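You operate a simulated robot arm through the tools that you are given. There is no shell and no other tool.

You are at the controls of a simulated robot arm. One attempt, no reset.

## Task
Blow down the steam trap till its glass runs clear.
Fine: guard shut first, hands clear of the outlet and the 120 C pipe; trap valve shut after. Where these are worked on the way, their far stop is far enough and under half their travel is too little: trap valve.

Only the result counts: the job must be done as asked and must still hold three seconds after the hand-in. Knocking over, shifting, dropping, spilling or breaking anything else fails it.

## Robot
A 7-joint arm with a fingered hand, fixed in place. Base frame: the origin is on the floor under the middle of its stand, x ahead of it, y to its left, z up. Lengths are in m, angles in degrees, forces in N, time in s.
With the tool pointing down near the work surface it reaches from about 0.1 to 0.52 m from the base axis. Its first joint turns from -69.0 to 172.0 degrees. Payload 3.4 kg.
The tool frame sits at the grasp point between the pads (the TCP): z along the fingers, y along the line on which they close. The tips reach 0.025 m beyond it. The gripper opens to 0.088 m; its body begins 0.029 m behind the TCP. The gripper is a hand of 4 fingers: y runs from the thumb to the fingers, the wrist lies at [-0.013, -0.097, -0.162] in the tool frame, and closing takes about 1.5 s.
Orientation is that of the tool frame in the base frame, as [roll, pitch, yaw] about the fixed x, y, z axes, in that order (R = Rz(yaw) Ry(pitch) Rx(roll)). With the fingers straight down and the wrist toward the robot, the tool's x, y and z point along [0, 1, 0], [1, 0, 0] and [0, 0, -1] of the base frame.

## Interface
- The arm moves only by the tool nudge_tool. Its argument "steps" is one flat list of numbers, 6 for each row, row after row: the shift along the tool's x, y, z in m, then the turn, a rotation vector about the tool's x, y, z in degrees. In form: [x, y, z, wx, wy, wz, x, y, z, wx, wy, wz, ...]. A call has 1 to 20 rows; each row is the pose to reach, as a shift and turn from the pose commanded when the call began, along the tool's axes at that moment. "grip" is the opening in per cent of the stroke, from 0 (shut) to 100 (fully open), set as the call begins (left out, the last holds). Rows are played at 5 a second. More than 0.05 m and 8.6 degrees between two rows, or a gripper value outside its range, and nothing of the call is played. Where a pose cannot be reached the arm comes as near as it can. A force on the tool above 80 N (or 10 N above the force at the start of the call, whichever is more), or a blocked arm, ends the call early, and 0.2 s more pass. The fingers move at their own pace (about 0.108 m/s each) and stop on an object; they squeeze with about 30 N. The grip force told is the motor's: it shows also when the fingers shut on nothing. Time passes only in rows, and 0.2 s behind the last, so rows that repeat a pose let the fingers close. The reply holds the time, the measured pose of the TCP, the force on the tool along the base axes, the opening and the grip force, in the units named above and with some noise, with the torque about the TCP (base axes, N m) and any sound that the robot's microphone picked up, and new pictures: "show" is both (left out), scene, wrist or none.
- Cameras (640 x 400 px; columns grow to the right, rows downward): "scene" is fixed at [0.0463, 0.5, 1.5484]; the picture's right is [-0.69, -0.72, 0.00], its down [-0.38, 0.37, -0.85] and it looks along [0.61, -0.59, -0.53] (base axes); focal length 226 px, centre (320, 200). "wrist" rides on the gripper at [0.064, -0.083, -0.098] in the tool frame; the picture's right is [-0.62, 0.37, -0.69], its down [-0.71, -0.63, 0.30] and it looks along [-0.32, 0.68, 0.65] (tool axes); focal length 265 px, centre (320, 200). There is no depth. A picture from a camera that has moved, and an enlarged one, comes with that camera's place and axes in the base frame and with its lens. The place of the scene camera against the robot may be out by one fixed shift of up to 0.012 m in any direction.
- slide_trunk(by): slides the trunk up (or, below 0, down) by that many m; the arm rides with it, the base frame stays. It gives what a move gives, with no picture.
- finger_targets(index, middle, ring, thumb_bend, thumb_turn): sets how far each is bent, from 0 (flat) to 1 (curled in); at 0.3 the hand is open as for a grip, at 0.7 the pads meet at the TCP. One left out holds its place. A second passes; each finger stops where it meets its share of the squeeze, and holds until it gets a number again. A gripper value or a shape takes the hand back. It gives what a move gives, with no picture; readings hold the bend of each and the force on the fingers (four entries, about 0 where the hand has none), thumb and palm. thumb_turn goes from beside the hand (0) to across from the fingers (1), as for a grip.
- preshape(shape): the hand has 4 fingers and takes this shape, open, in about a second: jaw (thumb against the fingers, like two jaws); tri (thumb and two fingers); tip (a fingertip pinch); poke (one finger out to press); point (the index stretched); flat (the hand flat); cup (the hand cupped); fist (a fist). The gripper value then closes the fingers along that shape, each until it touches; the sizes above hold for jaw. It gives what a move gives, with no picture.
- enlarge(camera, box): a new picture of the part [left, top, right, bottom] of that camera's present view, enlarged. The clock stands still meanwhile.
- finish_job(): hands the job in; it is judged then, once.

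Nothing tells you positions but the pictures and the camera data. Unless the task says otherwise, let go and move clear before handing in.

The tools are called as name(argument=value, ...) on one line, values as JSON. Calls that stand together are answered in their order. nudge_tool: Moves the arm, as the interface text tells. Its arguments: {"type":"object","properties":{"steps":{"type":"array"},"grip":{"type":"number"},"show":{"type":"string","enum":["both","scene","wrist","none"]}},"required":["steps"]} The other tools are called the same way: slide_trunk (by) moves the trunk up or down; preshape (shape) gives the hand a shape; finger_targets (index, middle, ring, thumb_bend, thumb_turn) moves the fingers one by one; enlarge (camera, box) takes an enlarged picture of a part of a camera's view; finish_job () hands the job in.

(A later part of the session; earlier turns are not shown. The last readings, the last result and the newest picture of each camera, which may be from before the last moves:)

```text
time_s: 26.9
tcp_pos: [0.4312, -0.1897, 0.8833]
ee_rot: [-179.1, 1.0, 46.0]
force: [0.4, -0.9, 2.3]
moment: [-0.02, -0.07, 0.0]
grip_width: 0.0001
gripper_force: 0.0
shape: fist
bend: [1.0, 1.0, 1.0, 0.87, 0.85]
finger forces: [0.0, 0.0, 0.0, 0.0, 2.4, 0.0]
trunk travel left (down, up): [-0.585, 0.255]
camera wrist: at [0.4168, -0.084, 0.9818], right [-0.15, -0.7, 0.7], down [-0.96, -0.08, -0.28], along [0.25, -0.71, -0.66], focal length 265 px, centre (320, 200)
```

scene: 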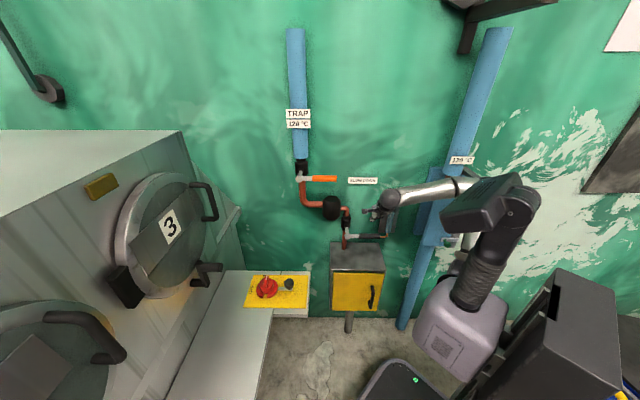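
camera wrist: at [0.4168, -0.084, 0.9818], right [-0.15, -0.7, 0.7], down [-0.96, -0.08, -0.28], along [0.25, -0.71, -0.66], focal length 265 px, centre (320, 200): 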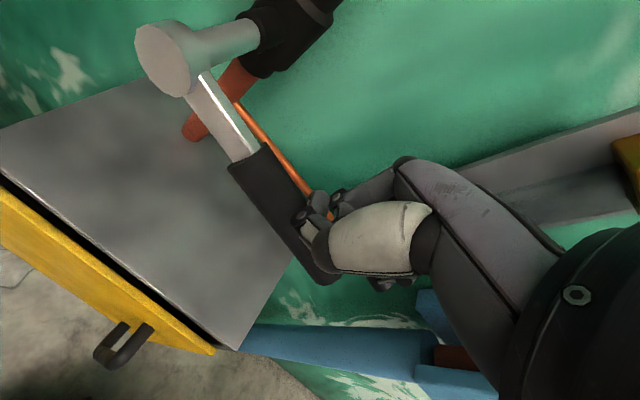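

The lever yields downward with only about 2 N, so it opens that way. I'll follow it down with the fist and check its angle.

nudge_tool(steps=[0, 0, 0.01, 0, 0, 0, 0, 0, 0.02, 0, 0, 0, 0, 0, 0.03, 0, 0, 0, 0, 0, 0.04, 0, 0, 0], show="both")

enlarge(camera="scene", box=[320, 170, 440, 260])

```text
time_s: 27.9
tcp_pos: [0.4305, -0.1892, 0.8438]
ee_rot: [-179.3, 1.0, 45.9]
force: [1.5, -0.7, 5.3]
moment: [0.03, -0.14, -0.03]
grip_width: 0.0806
gripper_force: 0.2
shape: fist
bend: [1.0, 1.0, 1.0, 0.89, 0.85]
finger forces: [0.0, 0.0, 0.1, 0.0, 4.9, 0.1]
trunk travel left (down, up): [-0.585, 0.255]
camera wrist: at [0.4154, -0.0841, 0.9416], right [-0.15, -0.7, 0.7], down [-0.96, -0.08, -0.28], along [0.25, -0.71, -0.66], focal length 265 px, centre (320, 200)
```

scene: 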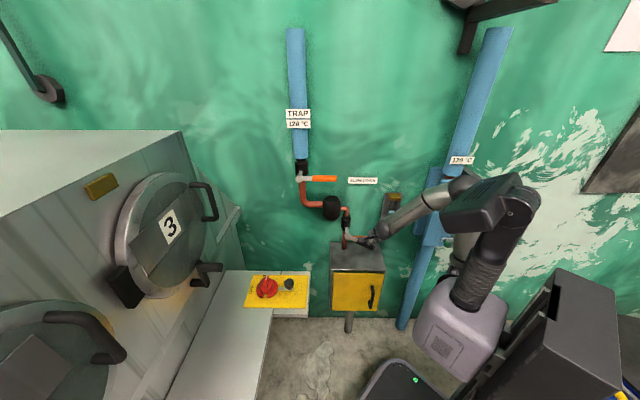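
wrist: 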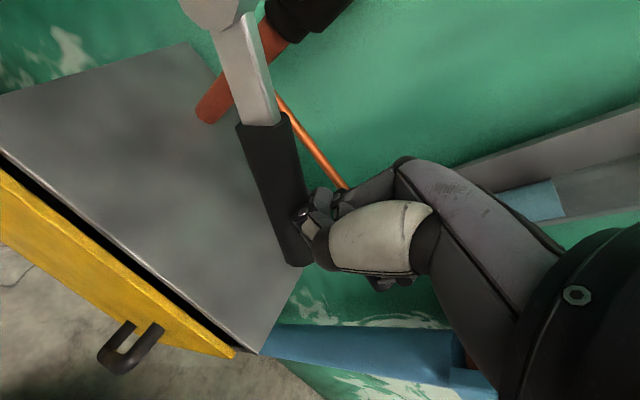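

```text
4.44 times, centred on (380, 215) of scene
camera zoom: at [0.0463, 0.5, 1.5484], right [-0.69, -0.72, 0.0], down [-0.38, 0.37, -0.85], along [0.61, -0.59, -0.53], focal length 1005 px, centre (53, 133)
```

zoom: 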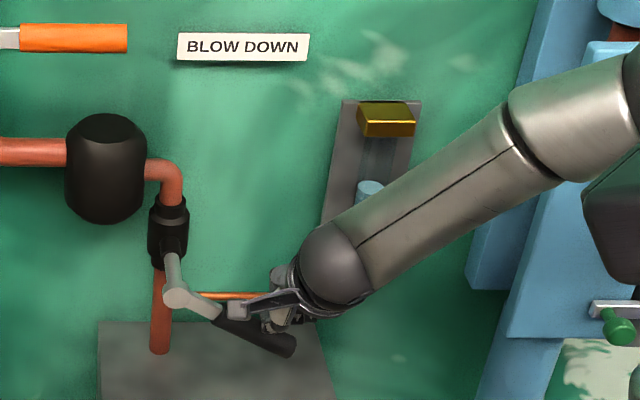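

The black lever is about 27° down and following the fist. I'll keep following its arc, moving left as it drops.

nudge_tool(steps=[0.001, 0, 0.01, 0, 0, 0, 0.004, 0, 0.02, 0, 0, 0, 0.01, 0, 0.03, 0, 0, 0, 0.018, 0, 0.038, 0, 0, 0, 0.028, 0, 0.045, 0, 0, 0], show="both")

enlarge(camera="scene", box=[320, 170, 440, 260])

```text
time_s: 29.1
tcp_pos: [0.4478, -0.1703, 0.7979]
ee_rot: [-179.2, 1.0, 46.0]
force: [-1.3, -7.7, 4.7]
moment: [0.02, -0.11, -0.17]
grip_width: 0.0808
gripper_force: 0.1
shape: fist
bend: [1.0, 1.0, 1.0, 0.9, 0.86]
finger forces: [0.1, 0.0, 0.1, 0.1, 8.9, 0.0]
trunk travel left (down, up): [-0.585, 0.255]
camera wrist: at [0.4336, -0.0654, 0.8966], right [-0.15, -0.7, 0.7], down [-0.96, -0.08, -0.28], along [0.25, -0.71, -0.66], focal length 265 px, centre (320, 200)
```

scene: 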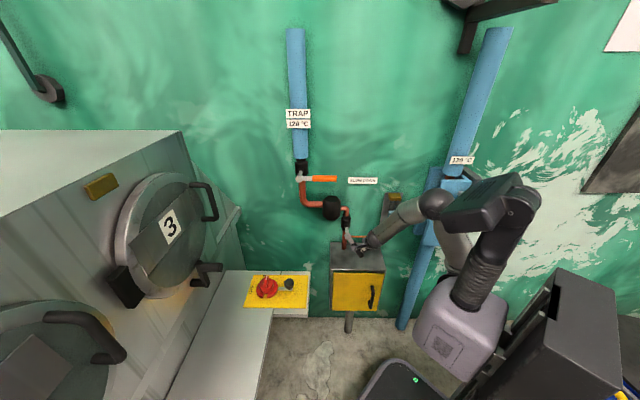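
wrist: 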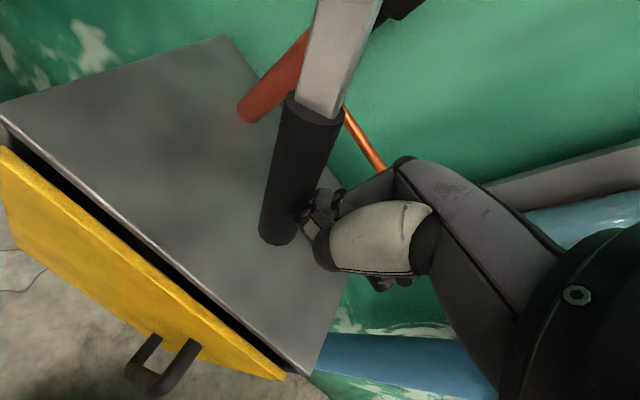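

```text
4.44 times, centred on (380, 215) of scene
camera zoom: at [0.0463, 0.5, 1.5484], right [-0.69, -0.72, 0.0], down [-0.38, 0.37, -0.85], along [0.61, -0.59, -0.53], focal length 1005 px, centre (53, 133)
```

zoom: 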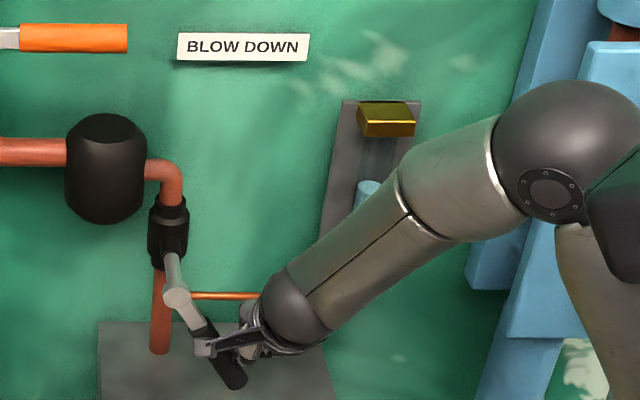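

The lever is about 60° down now. I'll push on left toward its far stop, keeping the fist well in front of the pipe.

nudge_tool(steps=[0.01, 0, 0.004, 0, 0, 0, 0.02, 0, 0.007, 0, 0, 0, 0.03, 0, 0.009, 0, 0, 0, 0.038, 0, 0.01, 0, 0, 0], show="both")

enlarge(camera="scene", box=[320, 170, 440, 260])

```text
time_s: 30.0
tcp_pos: [0.4628, -0.1606, 0.7963]
ee_rot: [179.1, 2.1, 44.0]
force: [-32.1, -31.0, 34.7]
moment: [0.01, -0.51, -0.47]
grip_width: 0.0805
gripper_force: 0.1
shape: fist
bend: [1.0, 1.0, 1.0, 0.89, 0.98]
finger forces: [0.1, 0.0, 0.0, 0.0, 49.7, 0.0]
trunk travel left (down, up): [-0.585, 0.255]
stopped in row 4: the force on the tool passed its limit at 83 N (the readings are from after the stop); the commanded pose is now the measured one
camera wrist: at [0.451, -0.0515, 0.8914], right [-0.18, -0.67, 0.72], down [-0.96, -0.06, -0.29], along [0.23, -0.74, -0.63], focal length 265 px, centre (320, 200)
```

scene: 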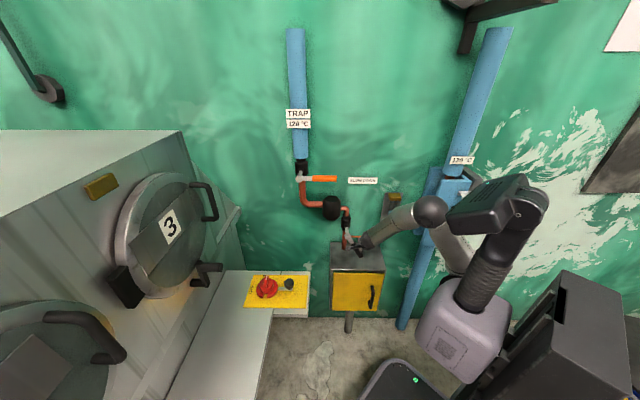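
wrist: 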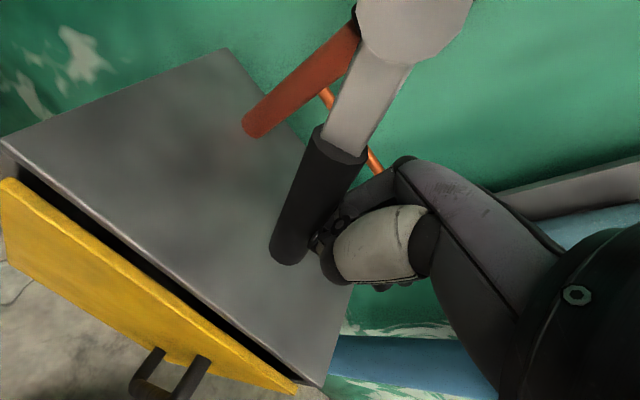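

```text
4.44 times, centred on (380, 215) of scene
camera zoom: at [0.0463, 0.5, 1.5484], right [-0.69, -0.72, 0.0], down [-0.38, 0.37, -0.85], along [0.61, -0.59, -0.53], focal length 1005 px, centre (53, 133)
```

zoom: 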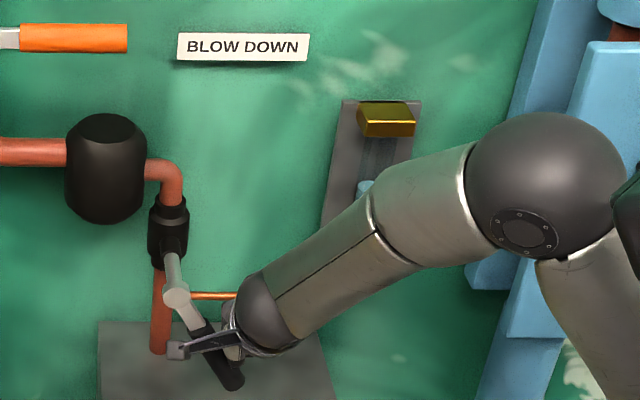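

The lever met a hard stop at roughly 60°, its far stop. I'll ease off and look at whether it stays there and what the glass shows.

nudge_tool(steps=[-0.01, 0, -0.006, 0, 0, 0, -0.03, 0, -0.012, 0, 0, 0, -0.045, -0.02, -0.02, 0, 0, 0, -0.05, -0.06, -0.03, 0, 0, 0, -0.05, -0.09, -0.04, 0, 0, 0], show="both")

enlarge(camera="scene", box=[320, 170, 440, 260])

```text
time_s: 31.2
tcp_pos: [0.3738, -0.126, 0.8304]
ee_rot: [179.9, 2.2, 44.9]
force: [-0.3, 0.4, 0.8]
moment: [-0.04, 0.01, -0.04]
grip_width: 0.0807
gripper_force: 0.0
shape: fist
bend: [1.0, 1.0, 1.0, 0.86, 0.85]
finger forces: [0.0, 0.0, 0.1, 0.0, 0.0, 0.1]
trunk travel left (down, up): [-0.585, 0.255]
camera wrist: at [0.3614, -0.018, 0.9267], right [-0.16, -0.68, 0.72], down [-0.96, -0.07, -0.28], along [0.24, -0.73, -0.64], focal length 265 px, centre (320, 200)
```

scene: 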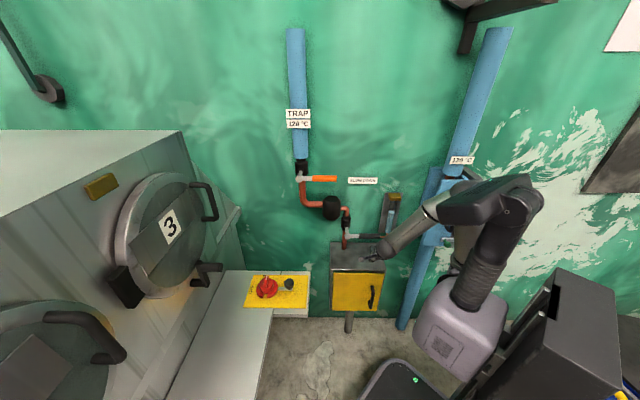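
wrist: 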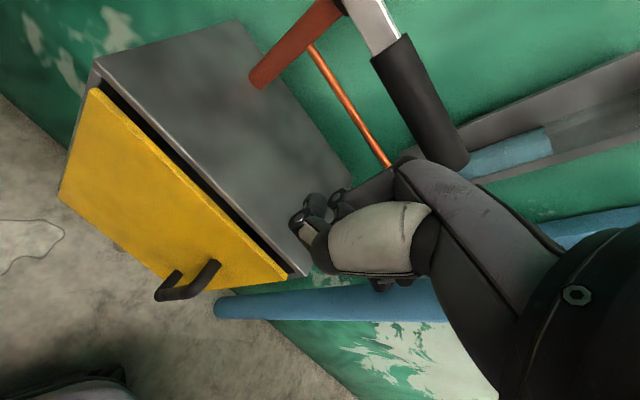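

```text
4.44 times, centred on (380, 215) of scene
camera zoom: at [0.0463, 0.5, 1.5484], right [-0.69, -0.72, 0.0], down [-0.38, 0.37, -0.85], along [0.61, -0.59, -0.53], focal length 1005 px, centre (53, 133)
```

zoom: 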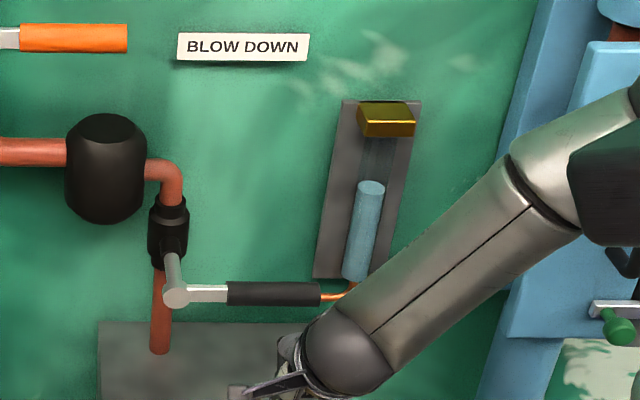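

The black lever sprang back by itself: it is a hold-open blow-down lever, and the glass did not change, so no flow reached it. That makes the orange lever under the TRAP plate the trap valve; it must be opened first. I'll back off and rise toward it.

nudge_tool(steps=[0.03, -0.025, -0.01, 0, 0, 0, 0.06, -0.05, -0.02, 0, 0, 0, 0.1, -0.07, -0.03, 0, 0, 0, 0.1, -0.07, -0.03, 0, 0, 0], show="none")

slide_trunk(by=0.25)

nudge_tool(steps=[0, 0, 0, 0, 0, 0], show="both")

```text
time_s: 32.2
tcp_pos: [0.3933, -0.0034, 0.8608]
ee_rot: [179.7, 1.9, 45.0]
force: [-0.2, -0.6, 0.4]
moment: [0.02, 0.02, 0.0]
grip_width: 0.0808
gripper_force: 0.1
shape: fist
bend: [1.0, 1.0, 1.0, 0.86, 0.85]
finger forces: [0.1, 0.0, 0.1, 0.1, 0.1, 0.0]
trunk travel left (down, up): [-0.585, 0.255]
```

```text
time_s: 34.8
tcp_pos: [0.3943, -0.0047, 1.1098]
ee_rot: [180.0, 1.9, 44.9]
force: [0.3, 0.0, 0.4]
moment: [0.01, -0.04, -0.01]
grip_width: 0.0807
gripper_force: 0.0
shape: fist
bend: [1.0, 1.0, 1.0, 0.86, 0.85]
finger forces: [0.0, 0.1, 0.0, 0.1, 0.1, 0.0]
trunk travel left (down, up): [-0.835, 0.005]
```

```text
time_s: 35.2
tcp_pos: [0.3946, -0.0019, 1.1108]
ee_rot: [179.9, 1.9, 44.9]
force: [-0.6, 0.6, -0.3]
moment: [0.02, -0.01, 0.02]
grip_width: 0.0806
gripper_force: 0.1
shape: fist
bend: [1.0, 1.0, 1.0, 0.86, 0.85]
finger forces: [0.0, 0.1, 0.0, 0.0, 0.0, 0.0]
trunk travel left (down, up): [-0.835, 0.005]
camera wrist: at [0.3828, 0.1041, 1.2063], right [-0.16, -0.68, 0.71], down [-0.96, -0.07, -0.28], along [0.24, -0.73, -0.64], focal length 265 px, centre (320, 200)
```

scene: 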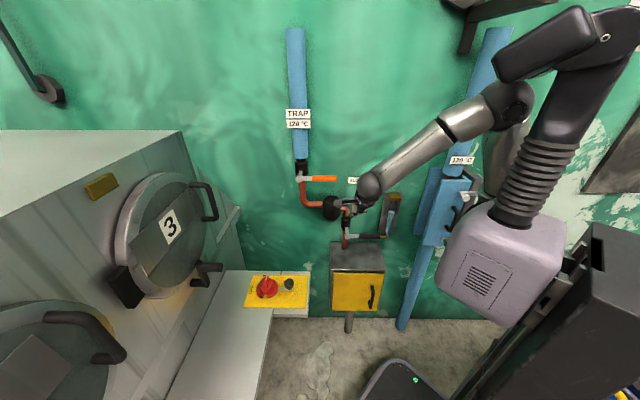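
wrist: 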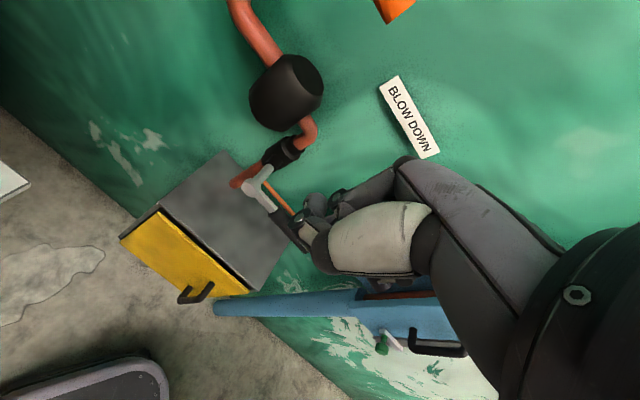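

The arm is clear and raised. Next I'll rise above the orange lever and look at it from close up.

nudge_tool(steps=[0.01, 0, -0.04, 0, 0, 0, 0.03, 0.0, -0.08, 0, 0, 0, 0.055, 0.01, -0.12, 0, 0, 0, 0.08, 0.02, -0.15, 0, 0, 0, 0.1, 0.04, -0.16, 0, 0, 0, 0.1, 0.04, -0.16, 0, 0, 0], show="both")

enlarge(camera="scene", box=[280, 130, 440, 250])

```text
time_s: 36.6
tcp_pos: [0.4965, 0.04, 1.2768]
ee_rot: [-179.3, 0.3, 44.7]
force: [0.2, -0.3, 0.0]
moment: [0.0, -0.05, 0.03]
grip_width: 0.0806
gripper_force: 0.0
shape: fist
bend: [1.0, 1.0, 1.0, 0.86, 0.85]
finger forces: [0.0, 0.1, 0.1, 0.1, 0.1, 0.0]
trunk travel left (down, up): [-0.835, 0.005]
camera wrist: at [0.4833, 0.1449, 1.3753], right [-0.17, -0.7, 0.69], down [-0.95, -0.05, -0.29], along [0.24, -0.71, -0.66], focal length 265 px, centre (320, 200)
```

scene: 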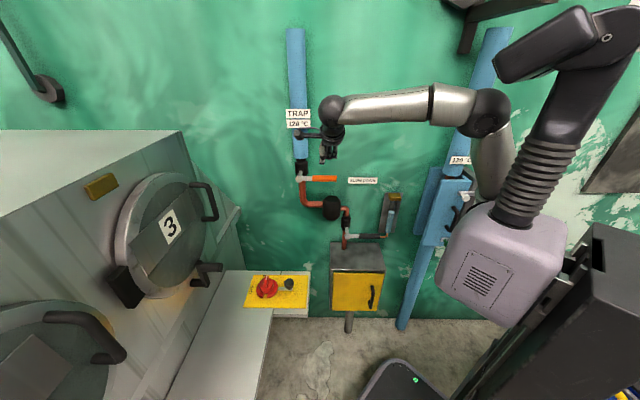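
wrist: 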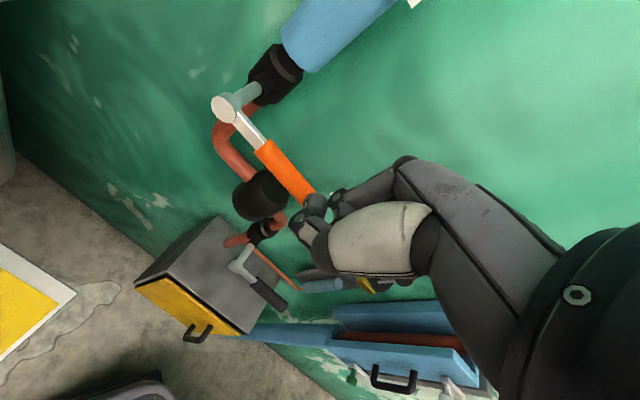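

```text
3.33 times, centred on (360, 190) of scene
camera zoom: at [0.0463, 0.5, 1.5484], right [-0.69, -0.72, 0.0], down [-0.38, 0.37, -0.85], along [0.61, -0.59, -0.53], focal length 754 px, centre (187, 233)
```

zoom: 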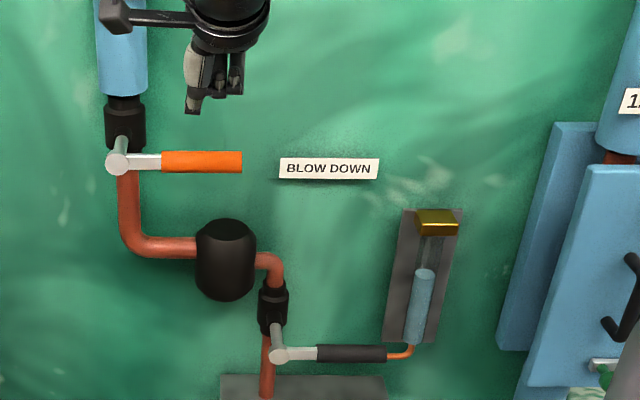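

The orange lever is below and ahead of the fist. I'll bring the fist over its grip, staying in front of the lagged pipe, and come down close to it.

nudge_tool(steps=[-0.005, 0.032, 0.01, 0, 0, 0, -0.01, 0.064, 0.02, 0, 0, 0, -0.014, 0.095, 0.035, 0, 0, 0, -0.014, 0.095, 0.055, 0, 0, 0], show="both")

enlarge(camera="scene", box=[280, 110, 440, 230])

```text
time_s: 37.6
tcp_pos: [0.5526, -0.0375, 1.2245]
ee_rot: [-179.3, -0.2, 44.5]
force: [0.1, 1.3, 0.0]
moment: [-0.01, 0.03, -0.01]
grip_width: 0.0805
gripper_force: 0.0
shape: fist
bend: [1.0, 1.0, 1.0, 0.86, 0.85]
finger forces: [0.0, 0.0, 0.0, 0.0, 0.0, 0.0]
trunk travel left (down, up): [-0.835, 0.005]
camera wrist: at [0.5404, 0.0654, 1.3251], right [-0.18, -0.71, 0.69], down [-0.95, -0.05, -0.3], along [0.24, -0.71, -0.66], focal length 265 px, centre (320, 200)
```

scene: 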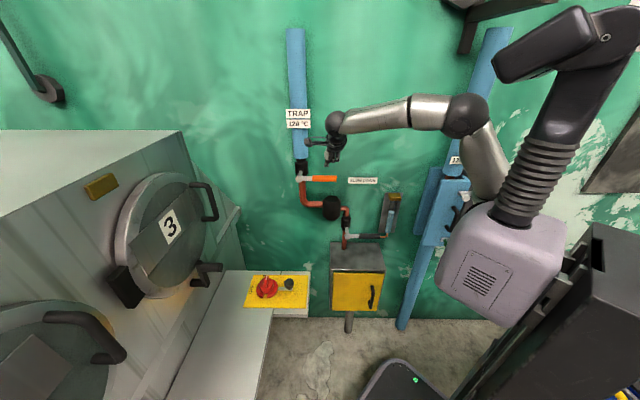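
wrist: 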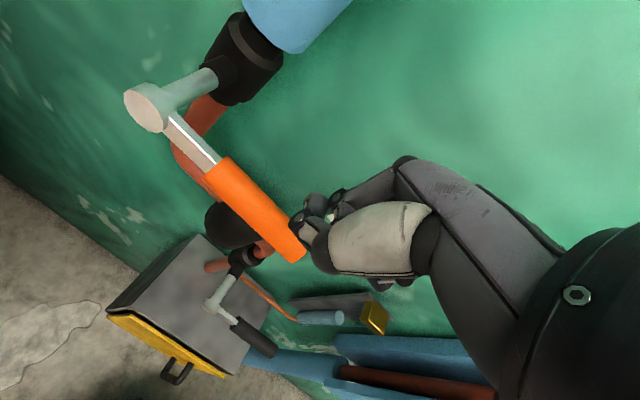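

```text
3.33 times, centred on (360, 170) of scene
camera zoom: at [0.0463, 0.5, 1.5484], right [-0.69, -0.72, 0.0], down [-0.38, 0.37, -0.85], along [0.61, -0.59, -0.53], focal length 754 px, centre (187, 300)
```

zoom: 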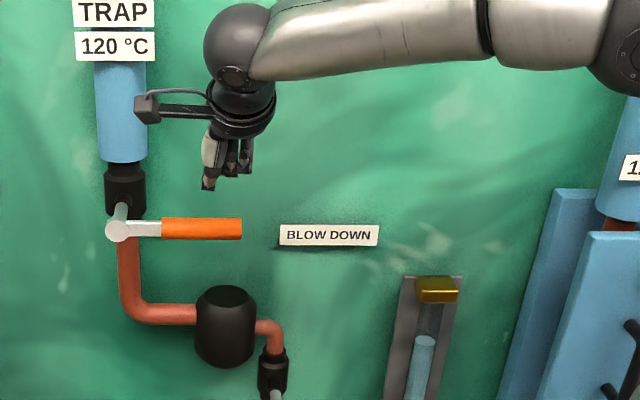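

The fist is above the orange grip and the bracket is clear of the lagged pipe. I'll come down in small steps to feel whether it gives downward.

nudge_tool(steps=[0, 0, 0.015, 0, 0, 0, 0, 0, 0.028, 0, 0, 0, 0, 0, 0.034, 0, 0, 0, 0, 0, 0.039, 0, 0, 0, 0, 0, 0.043, 0, 0, 0], show="wrist")

```text
time_s: 38.8
tcp_pos: [0.5544, -0.0416, 1.1836]
ee_rot: [-179.0, -0.5, 44.0]
force: [0.1, -0.1, 1.0]
moment: [0.01, 0.01, -0.04]
grip_width: 0.0805
gripper_force: 0.0
shape: fist
bend: [1.0, 1.0, 1.0, 0.86, 0.85]
finger forces: [0.1, 0.0, 0.0, 0.0, 0.0, 0.0]
trunk travel left (down, up): [-0.835, 0.005]
camera wrist: at [0.5418, 0.061, 1.2842], right [-0.19, -0.71, 0.68], down [-0.95, -0.04, -0.3], along [0.24, -0.7, -0.67], focal length 265 px, centre (320, 200)
```

wrist: 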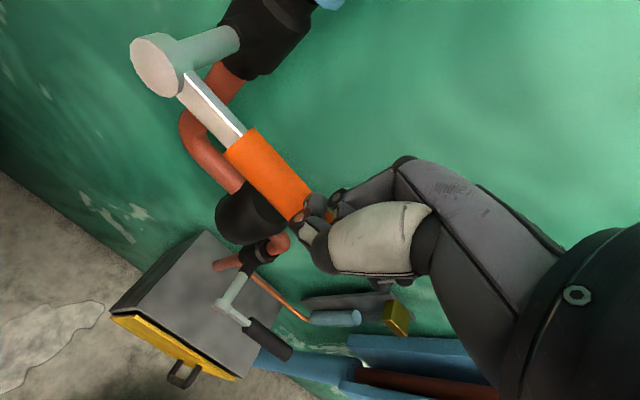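

No contact yet; continuing down a few millimetres at a time.

nudge_tool(steps=[0, 0, 0.004, 0, 0, 0, 0, 0, 0.008, 0, 0, 0, 0, 0, 0.012, 0, 0, 0, 0, 0, 0.016, 0, 0, 0], show="wrist")

```text
time_s: 39.8
tcp_pos: [0.5526, -0.0418, 1.1707]
ee_rot: [-179.2, -1.0, 43.9]
force: [-3.8, 7.4, 13.3]
moment: [-0.1, -0.33, 0.16]
grip_width: 0.0806
gripper_force: 0.1
shape: fist
bend: [1.0, 1.0, 1.0, 0.91, 0.84]
finger forces: [0.1, 0.0, 0.0, 0.0, 16.7, 0.1]
trunk travel left (down, up): [-0.835, 0.005]
camera wrist: at [0.5397, 0.0614, 1.272], right [-0.19, -0.71, 0.68], down [-0.95, -0.03, -0.31], along [0.24, -0.7, -0.67], focal length 265 px, centre (320, 200)
```

wrist: 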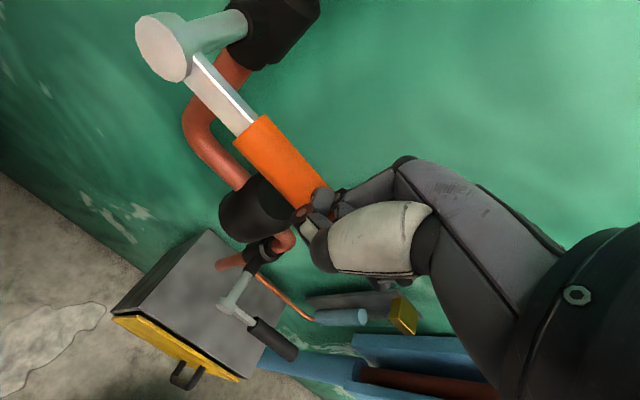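

There's contact and about 13 N of resistance. I'll press a bit further to tell whether it is friction or a stop.

nudge_tool(steps=[0, 0, 0.003, 0, 0, 0, 0, 0, 0.006, 0, 0, 0, 0, 0, 0.009, 0, 0, 0], show="wrist")

```text
time_s: 40.6
tcp_pos: [0.5508, -0.0403, 1.1642]
ee_rot: [-179.5, -1.2, 43.7]
force: [-2.5, 13.6, 32.3]
moment: [-0.48, -0.71, 0.33]
grip_width: 0.0806
gripper_force: 0.1
shape: fist
bend: [1.0, 1.0, 1.0, 0.97, 0.82]
finger forces: [0.1, 7.2, 0.0, 0.1, 30.3, 0.0]
trunk travel left (down, up): [-0.835, 0.005]
camera wrist: at [0.5375, 0.0627, 1.2656], right [-0.2, -0.71, 0.68], down [-0.95, -0.03, -0.31], along [0.24, -0.7, -0.67], focal length 265 px, centre (320, 200)
```

wrist: 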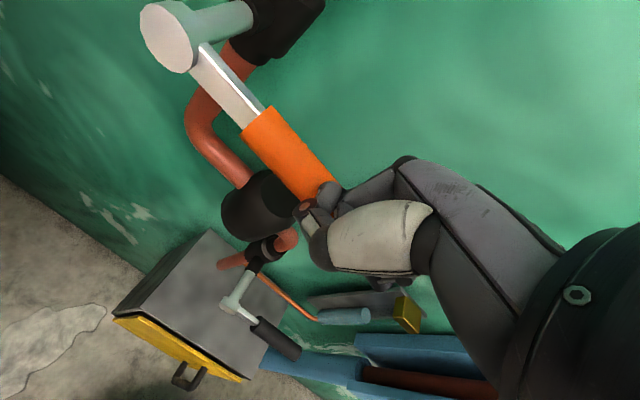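

enlarge(camera="scene", box=[280, 140, 360, 210])

```text
5.71 times, centred on (320, 175) of scene
camera zoom: at [0.0463, 0.5, 1.5484], right [-0.69, -0.72, 0.0], down [-0.38, 0.37, -0.85], along [0.61, -0.59, -0.53], focal length 1292 px, centre (320, 343)
```

zoom: 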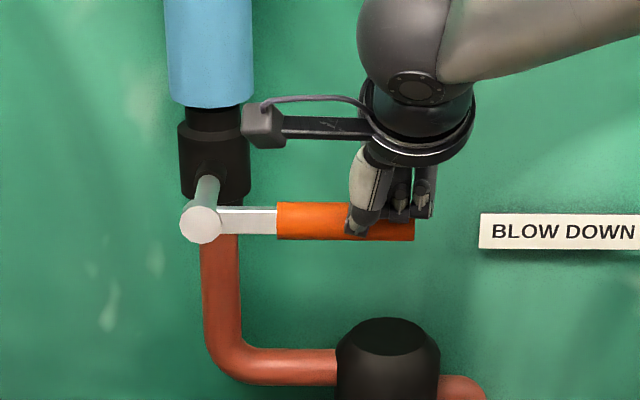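

The orange lever didn't budge at 32 N, so that is its shut stop; it must open upward. I'll back away from it and use a flat hand, palm level, to lift it from below while keeping a thin profile near the pipe.

nudge_tool(steps=[0, 0, -0.02, 0, 0, 0, 0, 0, -0.04, 0, 0, 0, 0, -0.04, -0.05, 0, 0, 0, 0, -0.08, -0.05, 0, 0, 0, 0, -0.12, -0.05, 0, 0, 0, 0, -0.12, -0.05, 0, 0, 0], show="none")

preshape(shape="flat")

nudge_tool(steps=[0, 0, 0, -7.5, 0, 0, 0, 0, 0, -15, 0, 0, 0, 0, 0, -22.5, 0, 0, 0, 0, 0, -30, 0, 0, 0, 0, 0, -37.5, 0, 0, 0, 0, 0, -45, 0, 0, 0, 0, 0, -45, 0, 0], show="both")

enlarge(camera="scene", box=[270, 90, 430, 210])

```text
time_s: 42.0
tcp_pos: [0.4682, 0.0464, 1.1986]
ee_rot: [-178.8, 0.8, 44.3]
force: [0.4, 0.5, 0.0]
moment: [0.0, 0.0, 0.02]
grip_width: 0.0806
gripper_force: 0.0
shape: fist
bend: [1.0, 1.0, 1.0, 0.86, 0.85]
finger forces: [0.1, 0.0, 0.0, 0.0, 0.1, 0.0]
trunk travel left (down, up): [-0.835, 0.005]
```

```text
time_s: 42.9
tcp_pos: [0.467, 0.0488, 1.2011]
ee_rot: [-179.1, 0.8, 44.6]
force: [-0.5, 0.0, -0.1]
moment: [0.03, -0.02, 0.02]
grip_width: 0.0806
gripper_force: 0.0
shape: flat
bend: [0.0, 0.0, 0.0, 0.4, 0.0]
finger forces: [0.0, 0.1, 0.0, 0.1, 0.0, 0.0]
trunk travel left (down, up): [-0.835, 0.005]
```

```text
time_s: 44.7
tcp_pos: [0.4765, 0.0352, 1.2177]
ee_rot: [137.1, -2.1, 42.9]
force: [0.0, 0.0, -0.6]
moment: [-0.05, 0.04, -0.02]
grip_width: 0.0807
gripper_force: 0.0
shape: flat
bend: [0.0, 0.0, 0.0, 0.4, 0.0]
finger forces: [0.0, 0.1, 0.0, 0.1, 0.0, 0.0]
trunk travel left (down, up): [-0.835, 0.005]
stopped in row 7: the arm was blocked; the commanded pose is now the measured one
camera wrist: at [0.4348, 0.1726, 1.2358], right [-0.61, -0.29, 0.74], down [-0.68, -0.28, -0.68], along [0.41, -0.91, -0.03], focal length 265 px, centre (320, 200)
```

scene: 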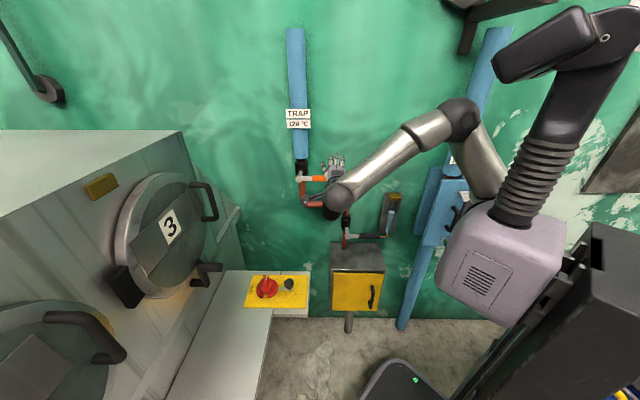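
wrist: 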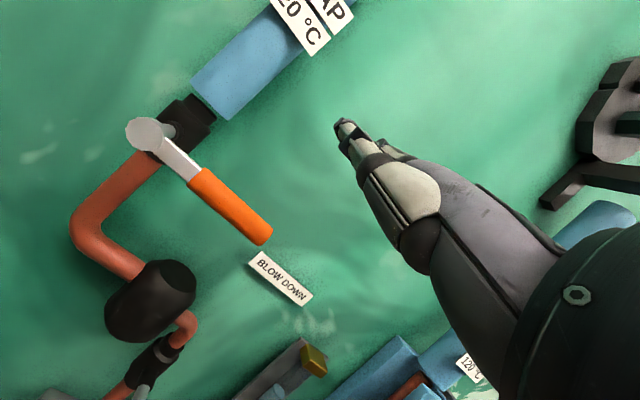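

```text
3.33 times, centred on (350, 150) of scene
camera zoom: at [0.0463, 0.5, 1.5484], right [-0.69, -0.72, 0.0], down [-0.38, 0.37, -0.85], along [0.61, -0.59, -0.53], focal length 754 px, centre (220, 367)
```

zoom: 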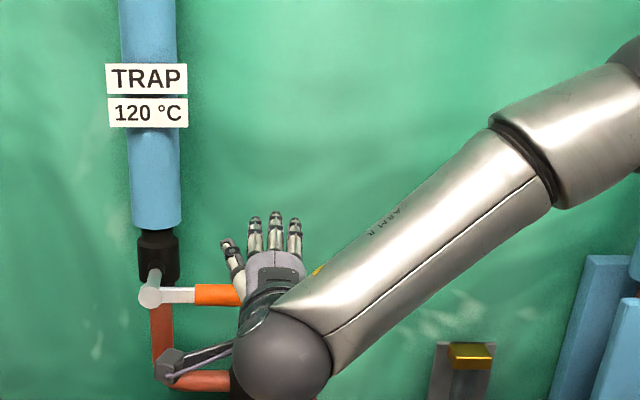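

The flat hand now points level at the wall, with fingertips about 20 cm from it and above the orange lever. I'll lower it in front of the lever until the fingers are below the grip.

nudge_tool(steps=[-0.0015, -0.0272, 0.0293, 0, 0, 0, -0.003, -0.0544, 0.0586, 0, 0, 0, -0.0045, -0.0816, 0.0878, 0, 0, 0, -0.0059, -0.1088, 0.1171, 0, 0, 0, -0.0059, -0.1088, 0.1171, 0, 0, 0], show="both")

enlarge(camera="scene", box=[270, 130, 430, 250])

```text
time_s: 45.9
tcp_pos: [0.4776, 0.0342, 1.0588]
ee_rot: [137.1, -1.9, 42.4]
force: [-0.4, 0.2, 0.0]
moment: [-0.01, 0.0, 0.01]
grip_width: 0.0809
gripper_force: 0.0
shape: flat
bend: [0.0, 0.0, 0.0, 0.4, 0.0]
finger forces: [0.0, 0.0, 0.0, 0.1, 0.0, 0.0]
trunk travel left (down, up): [-0.835, 0.005]
camera wrist: at [0.4368, 0.1719, 1.0767], right [-0.61, -0.29, 0.74], down [-0.68, -0.28, -0.68], along [0.4, -0.92, -0.02], focal length 265 px, centre (320, 200)
```

scene: 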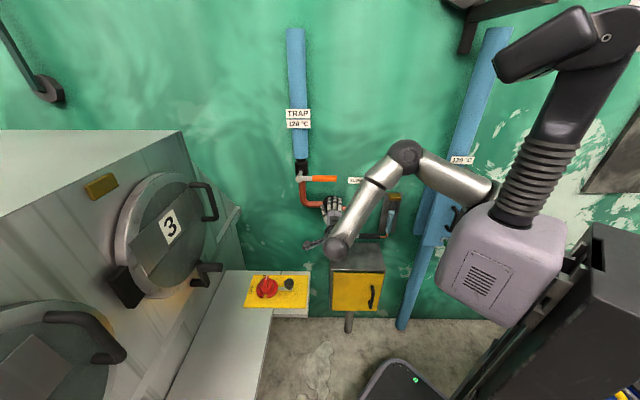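
wrist: 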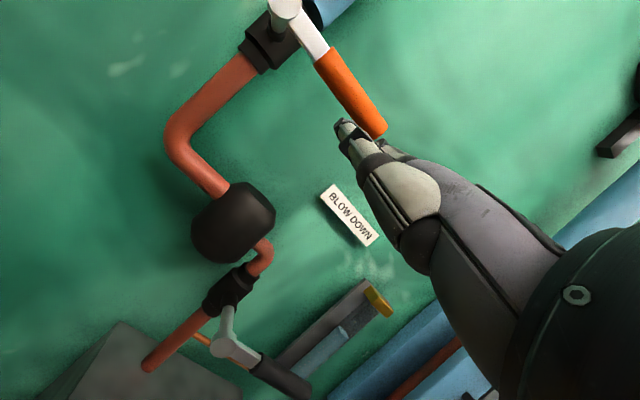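

```text
3.33 times, centred on (350, 190) of scene
camera zoom: at [0.0463, 0.5, 1.5484], right [-0.69, -0.72, 0.0], down [-0.38, 0.37, -0.85], along [0.61, -0.59, -0.53], focal length 754 px, centre (220, 233)
```

zoom: 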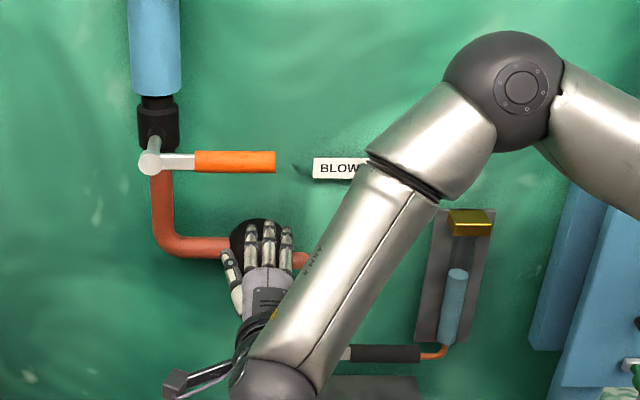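

The fingers are about 2 cm below the orange grip and still in front of it. I'll slide them forward underneath, keeping the tips about 13 cm off the wall.

nudge_tool(steps=[0.0012, 0.017, 0.0159, 0, 0, 0, 0.0025, 0.034, 0.0318, 0, 0, 0, 0.0037, 0.0511, 0.0477, 0, 0, 0, 0.0037, 0.0511, 0.0477, 0, 0, 0], show="both")

enlarge(camera="scene", box=[280, 140, 380, 220])

enlarge(camera="wrist", box=[240, 30, 480, 220])

```text
time_s: 46.9
tcp_pos: [0.5293, -0.0198, 1.0597]
ee_rot: [137.5, -2.2, 41.9]
force: [-0.2, 0.3, 0.5]
moment: [0.04, -0.01, 0.0]
grip_width: 0.0807
gripper_force: 0.2
shape: flat
bend: [0.0, 0.0, 0.0, 0.4, 0.0]
finger forces: [0.0, 0.0, 0.1, 0.0, 0.0, 0.0]
trunk travel left (down, up): [-0.835, 0.005]
camera wrist: at [0.4887, 0.1194, 1.0785], right [-0.61, -0.29, 0.74], down [-0.69, -0.27, -0.68], along [0.39, -0.92, -0.03], focal length 265 px, centre (320, 200)
```

scene: 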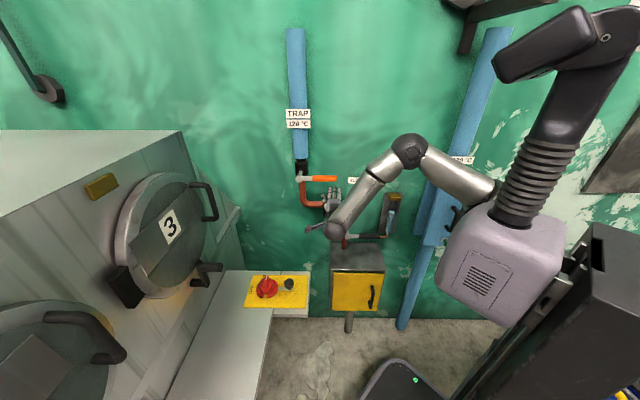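
wrist: 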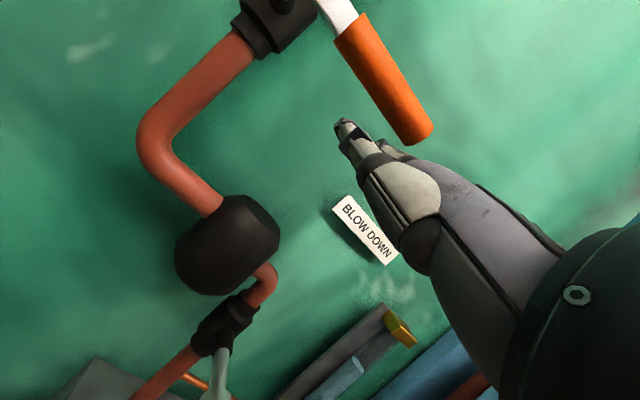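

```text
5.00 times, centred on (330, 180) of scene
camera zoom: at [0.0463, 0.5, 1.5484], right [-0.69, -0.72, 0.0], down [-0.38, 0.37, -0.85], along [0.61, -0.59, -0.53], focal length 1130 px, centre (270, 300)
```

zoom: 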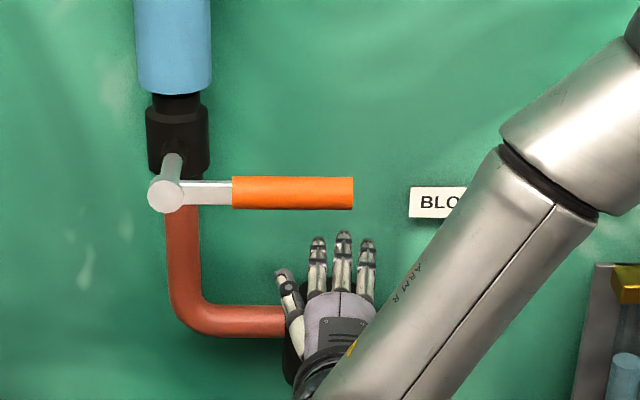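

```text
2.11 times, centred on (360, 125) of wrist
camera zoom: at [0.4887, 0.1194, 1.0785], right [-0.61, -0.29, 0.74], down [-0.69, -0.27, -0.68], along [0.39, -0.92, -0.03], focal length 559 px, centre (236, 358)
```

zoom: 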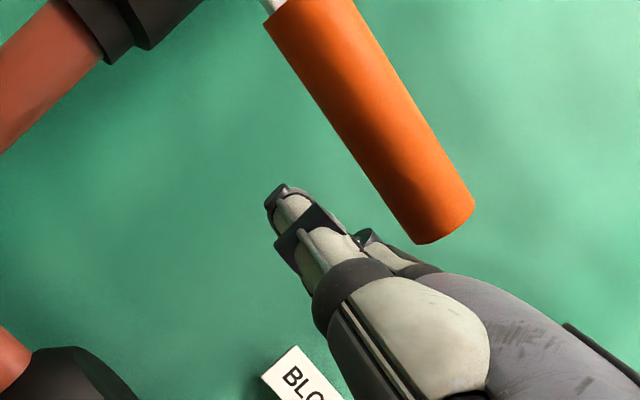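

The fingers are under the grip, index near its outer end. I'll lift slowly and watch for contact and movement.

nudge_tool(steps=[0.0004, 0.0068, -0.0074, 0, 0, 0, 0.0008, 0.0135, -0.0147, 0, 0, 0, 0.001, 0.0176, -0.0192, 0, 0, 0, 0.0012, 0.0216, -0.0236, 0, 0, 0, 0.0015, 0.027, -0.0295, 0, 0, 0], show="both")

enlarge(camera="scene", box=[280, 140, 380, 220])

```text
time_s: 48.3
tcp_pos: [0.5211, -0.029, 1.0637]
ee_rot: [140.8, 0.9, 40.9]
force: [-0.1, -0.6, -0.4]
moment: [0.0, 0.02, -0.02]
grip_width: 0.0808
gripper_force: 0.1
shape: flat
bend: [0.0, 0.0, 0.0, 0.4, 0.0]
finger forces: [0.0, 0.0, 0.1, 0.0, 0.0, 0.1]
trunk travel left (down, up): [-0.835, 0.005]
stopped in row 5: the arm was blocked; the commanded pose is now the measured one
camera wrist: at [0.486, 0.1109, 1.0858], right [-0.56, -0.28, 0.78], down [-0.74, -0.25, -0.62], along [0.37, -0.93, -0.07], focal length 265 px, centre (320, 200)
```

scene: 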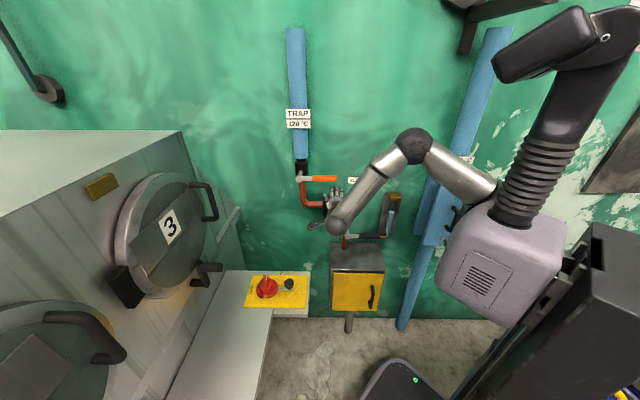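
wrist: 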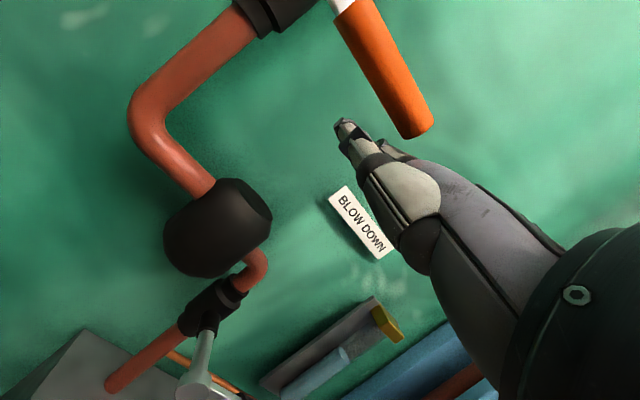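

```text
5.00 times, centred on (330, 180) of scene
camera zoom: at [0.0463, 0.5, 1.5484], right [-0.69, -0.72, 0.0], down [-0.38, 0.37, -0.85], along [0.61, -0.59, -0.53], focal length 1130 px, centre (270, 300)
```

zoom: 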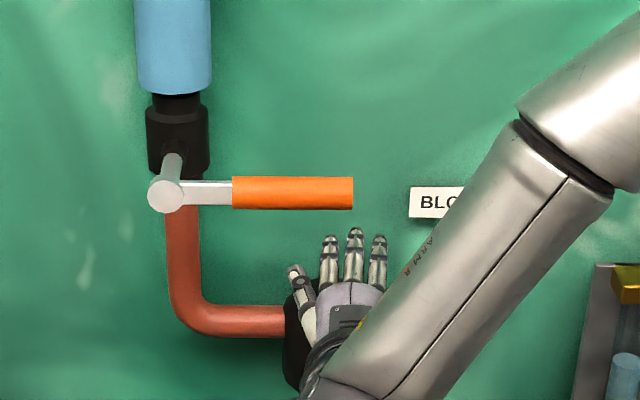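

The arm is at a joint limit (no force on the hand), so it cannot lift in this pose. I'll back out from under the lever and turn the hand to a more relaxed heading before trying again.

nudge_tool(steps=[-0.0007, -0.031, -0.025, 0, 0, 0, -0.0014, -0.062, -0.0505, 0, 0, 0, -0.0014, -0.062, -0.0505, -0.12, 4.7, -5.8, -0.0014, -0.062, -0.0505, -0.25, 9.5, -11.6, -0.0014, -0.062, -0.0505, -0.37, 14.2, -17.5, -0.0014, -0.062, -0.0505, -0.5, 19.0, -23.3, -0.0014, -0.062, -0.0505, -0.5, 19.0, -23.3], show="both")

```text
time_s: 49.6
tcp_pos: [0.445, 0.0215, 1.0065]
ee_rot: [149.4, 3.8, 63.8]
force: [-0.2, -0.1, 0.5]
moment: [-0.02, 0.01, 0.02]
grip_width: 0.0807
gripper_force: 0.2
shape: flat
bend: [0.0, 0.0, 0.0, 0.4, 0.0]
finger forces: [0.0, 0.0, 0.0, 0.1, 0.1, 0.0]
trunk travel left (down, up): [-0.835, 0.005]
stopped in row 6: the arm was blocked; the commanded pose is now the measured one
camera wrist: at [0.365, 0.1359, 1.0451], right [-0.28, -0.49, 0.82], down [-0.68, -0.5, -0.54], along [0.68, -0.71, -0.19], focal length 265 px, centre (320, 200)
```

scene: 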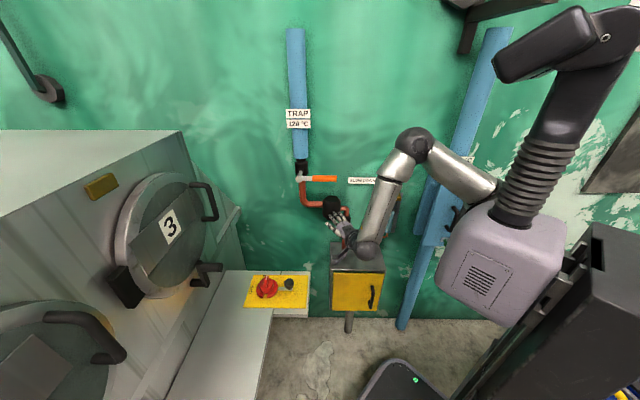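
wrist: 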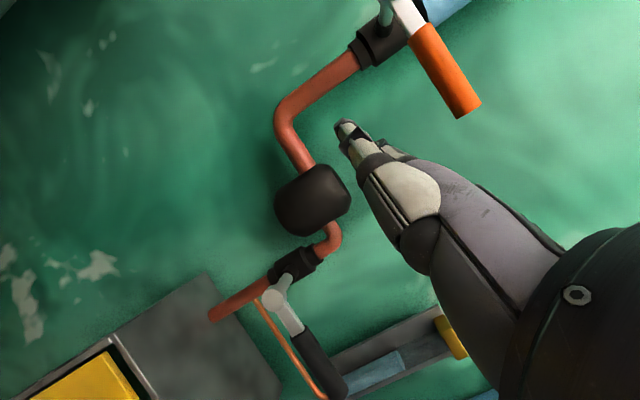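

That heading is tighter still. The fingers-down pose did reach this spot well, so I'll return to it with a fist and lift the orange grip with the knuckle ridge from below instead.

preshape(shape="fist")

nudge_tool(steps=[0.005, 0.0063, -0.0115, 6.2, -0.3, 3.9, 0.01, 0.0126, -0.0229, 12.4, -0.5, 7.7, 0.015, 0.0188, -0.0344, 18.5, -0.8, 11.6, 0.02, 0.0251, -0.0458, 24.7, -1.0, 15.4, 0.025, 0.0314, -0.0573, 30.9, -1.3, 19.3, 0.025, 0.0314, -0.0573, 30.9, -1.3, 19.3], show="both")

```text
time_s: 50.5
tcp_pos: [0.4451, 0.0223, 1.0082]
ee_rot: [149.3, 3.7, 63.8]
force: [-0.5, 0.9, 1.2]
moment: [0.0, -0.01, 0.01]
grip_width: 0.0
gripper_force: 0.1
shape: fist
bend: [1.0, 1.0, 1.0, 0.86, 0.85]
finger forces: [0.0, 0.1, 0.0, 0.0, 0.0, 0.1]
trunk travel left (down, up): [-0.835, 0.005]
```

```text
time_s: 51.9
tcp_pos: [0.4548, 0.0514, 1.0705]
ee_rot: [179.7, 0.0, 45.4]
force: [-1.0, 1.0, 0.0]
moment: [0.0, 0.0, -0.02]
grip_width: 0.0
gripper_force: 0.1
shape: fist
bend: [1.0, 1.0, 1.0, 0.86, 0.85]
finger forces: [0.0, 0.1, 0.0, 0.1, 0.0, 0.0]
trunk travel left (down, up): [-0.835, 0.005]
camera wrist: at [0.4392, 0.1573, 1.1681], right [-0.18, -0.7, 0.7], down [-0.95, -0.07, -0.31], along [0.26, -0.71, -0.65], focal length 265 px, centre (320, 200)
```

scene: 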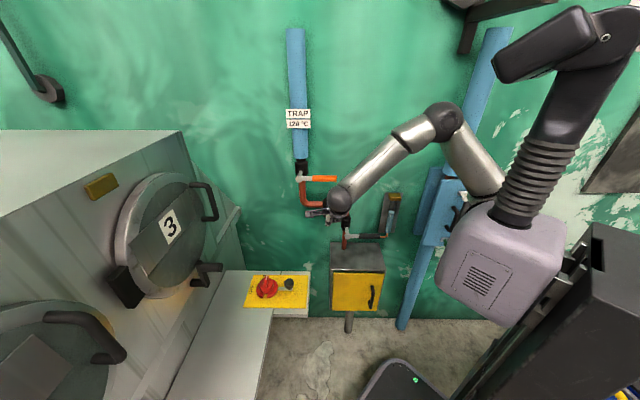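
wrist: 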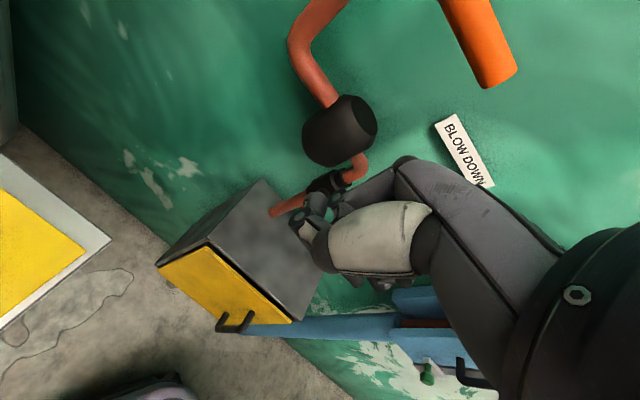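

The fist is level with the gap below the orange grip. I'll slide forward under the grip, stopping with the knuckles about 13 cm from the wall.

nudge_tool(steps=[0, 0.035, 0, 0, 0, 0, 0, 0.07, 0, 0, 0, 0, 0, 0.1, 0, 0, 0, 0, 0, 0.1, 0, 0, 0, 0], show="both")

enlarge(camera="scene", box=[280, 140, 380, 220])

```text
time_s: 52.9
tcp_pos: [0.5307, -0.0191, 1.0782]
ee_rot: [180.0, -1.0, 44.9]
force: [-0.8, -0.4, -0.4]
moment: [-0.01, 0.03, -0.01]
grip_width: 0.0
gripper_force: 0.0
shape: fist
bend: [1.0, 1.0, 1.0, 0.86, 0.85]
finger forces: [0.0, 0.0, 0.1, 0.0, 0.0, 0.1]
trunk travel left (down, up): [-0.835, 0.005]
camera wrist: at [0.515, 0.084, 1.1784], right [-0.19, -0.71, 0.68], down [-0.95, -0.05, -0.32], along [0.26, -0.7, -0.66], focal length 265 px, centre (320, 200)
```

scene: 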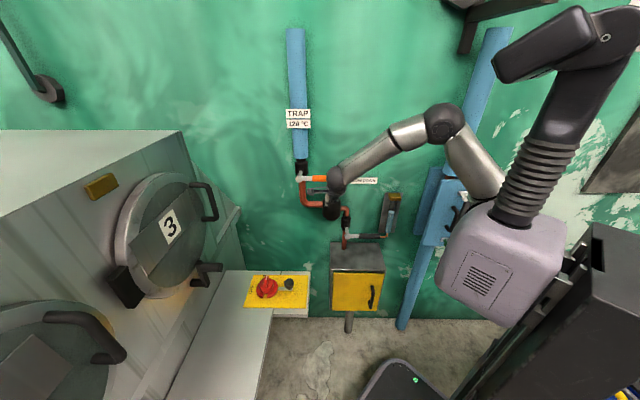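
wrist: 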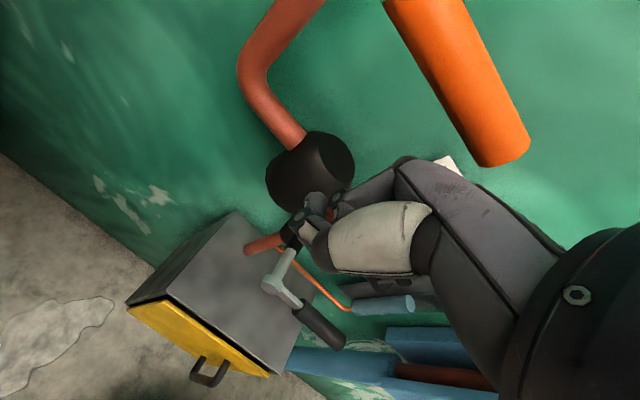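

```text
5.00 times, centred on (330, 180) of scene
camera zoom: at [0.0463, 0.5, 1.5484], right [-0.69, -0.72, 0.0], down [-0.38, 0.37, -0.85], along [0.61, -0.59, -0.53], focal length 1130 px, centre (270, 300)
```

zoom: 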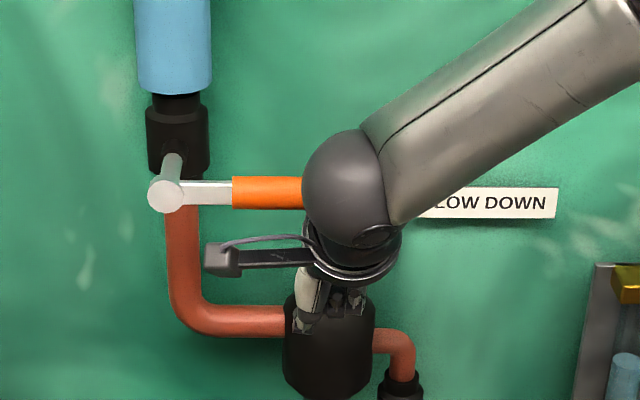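

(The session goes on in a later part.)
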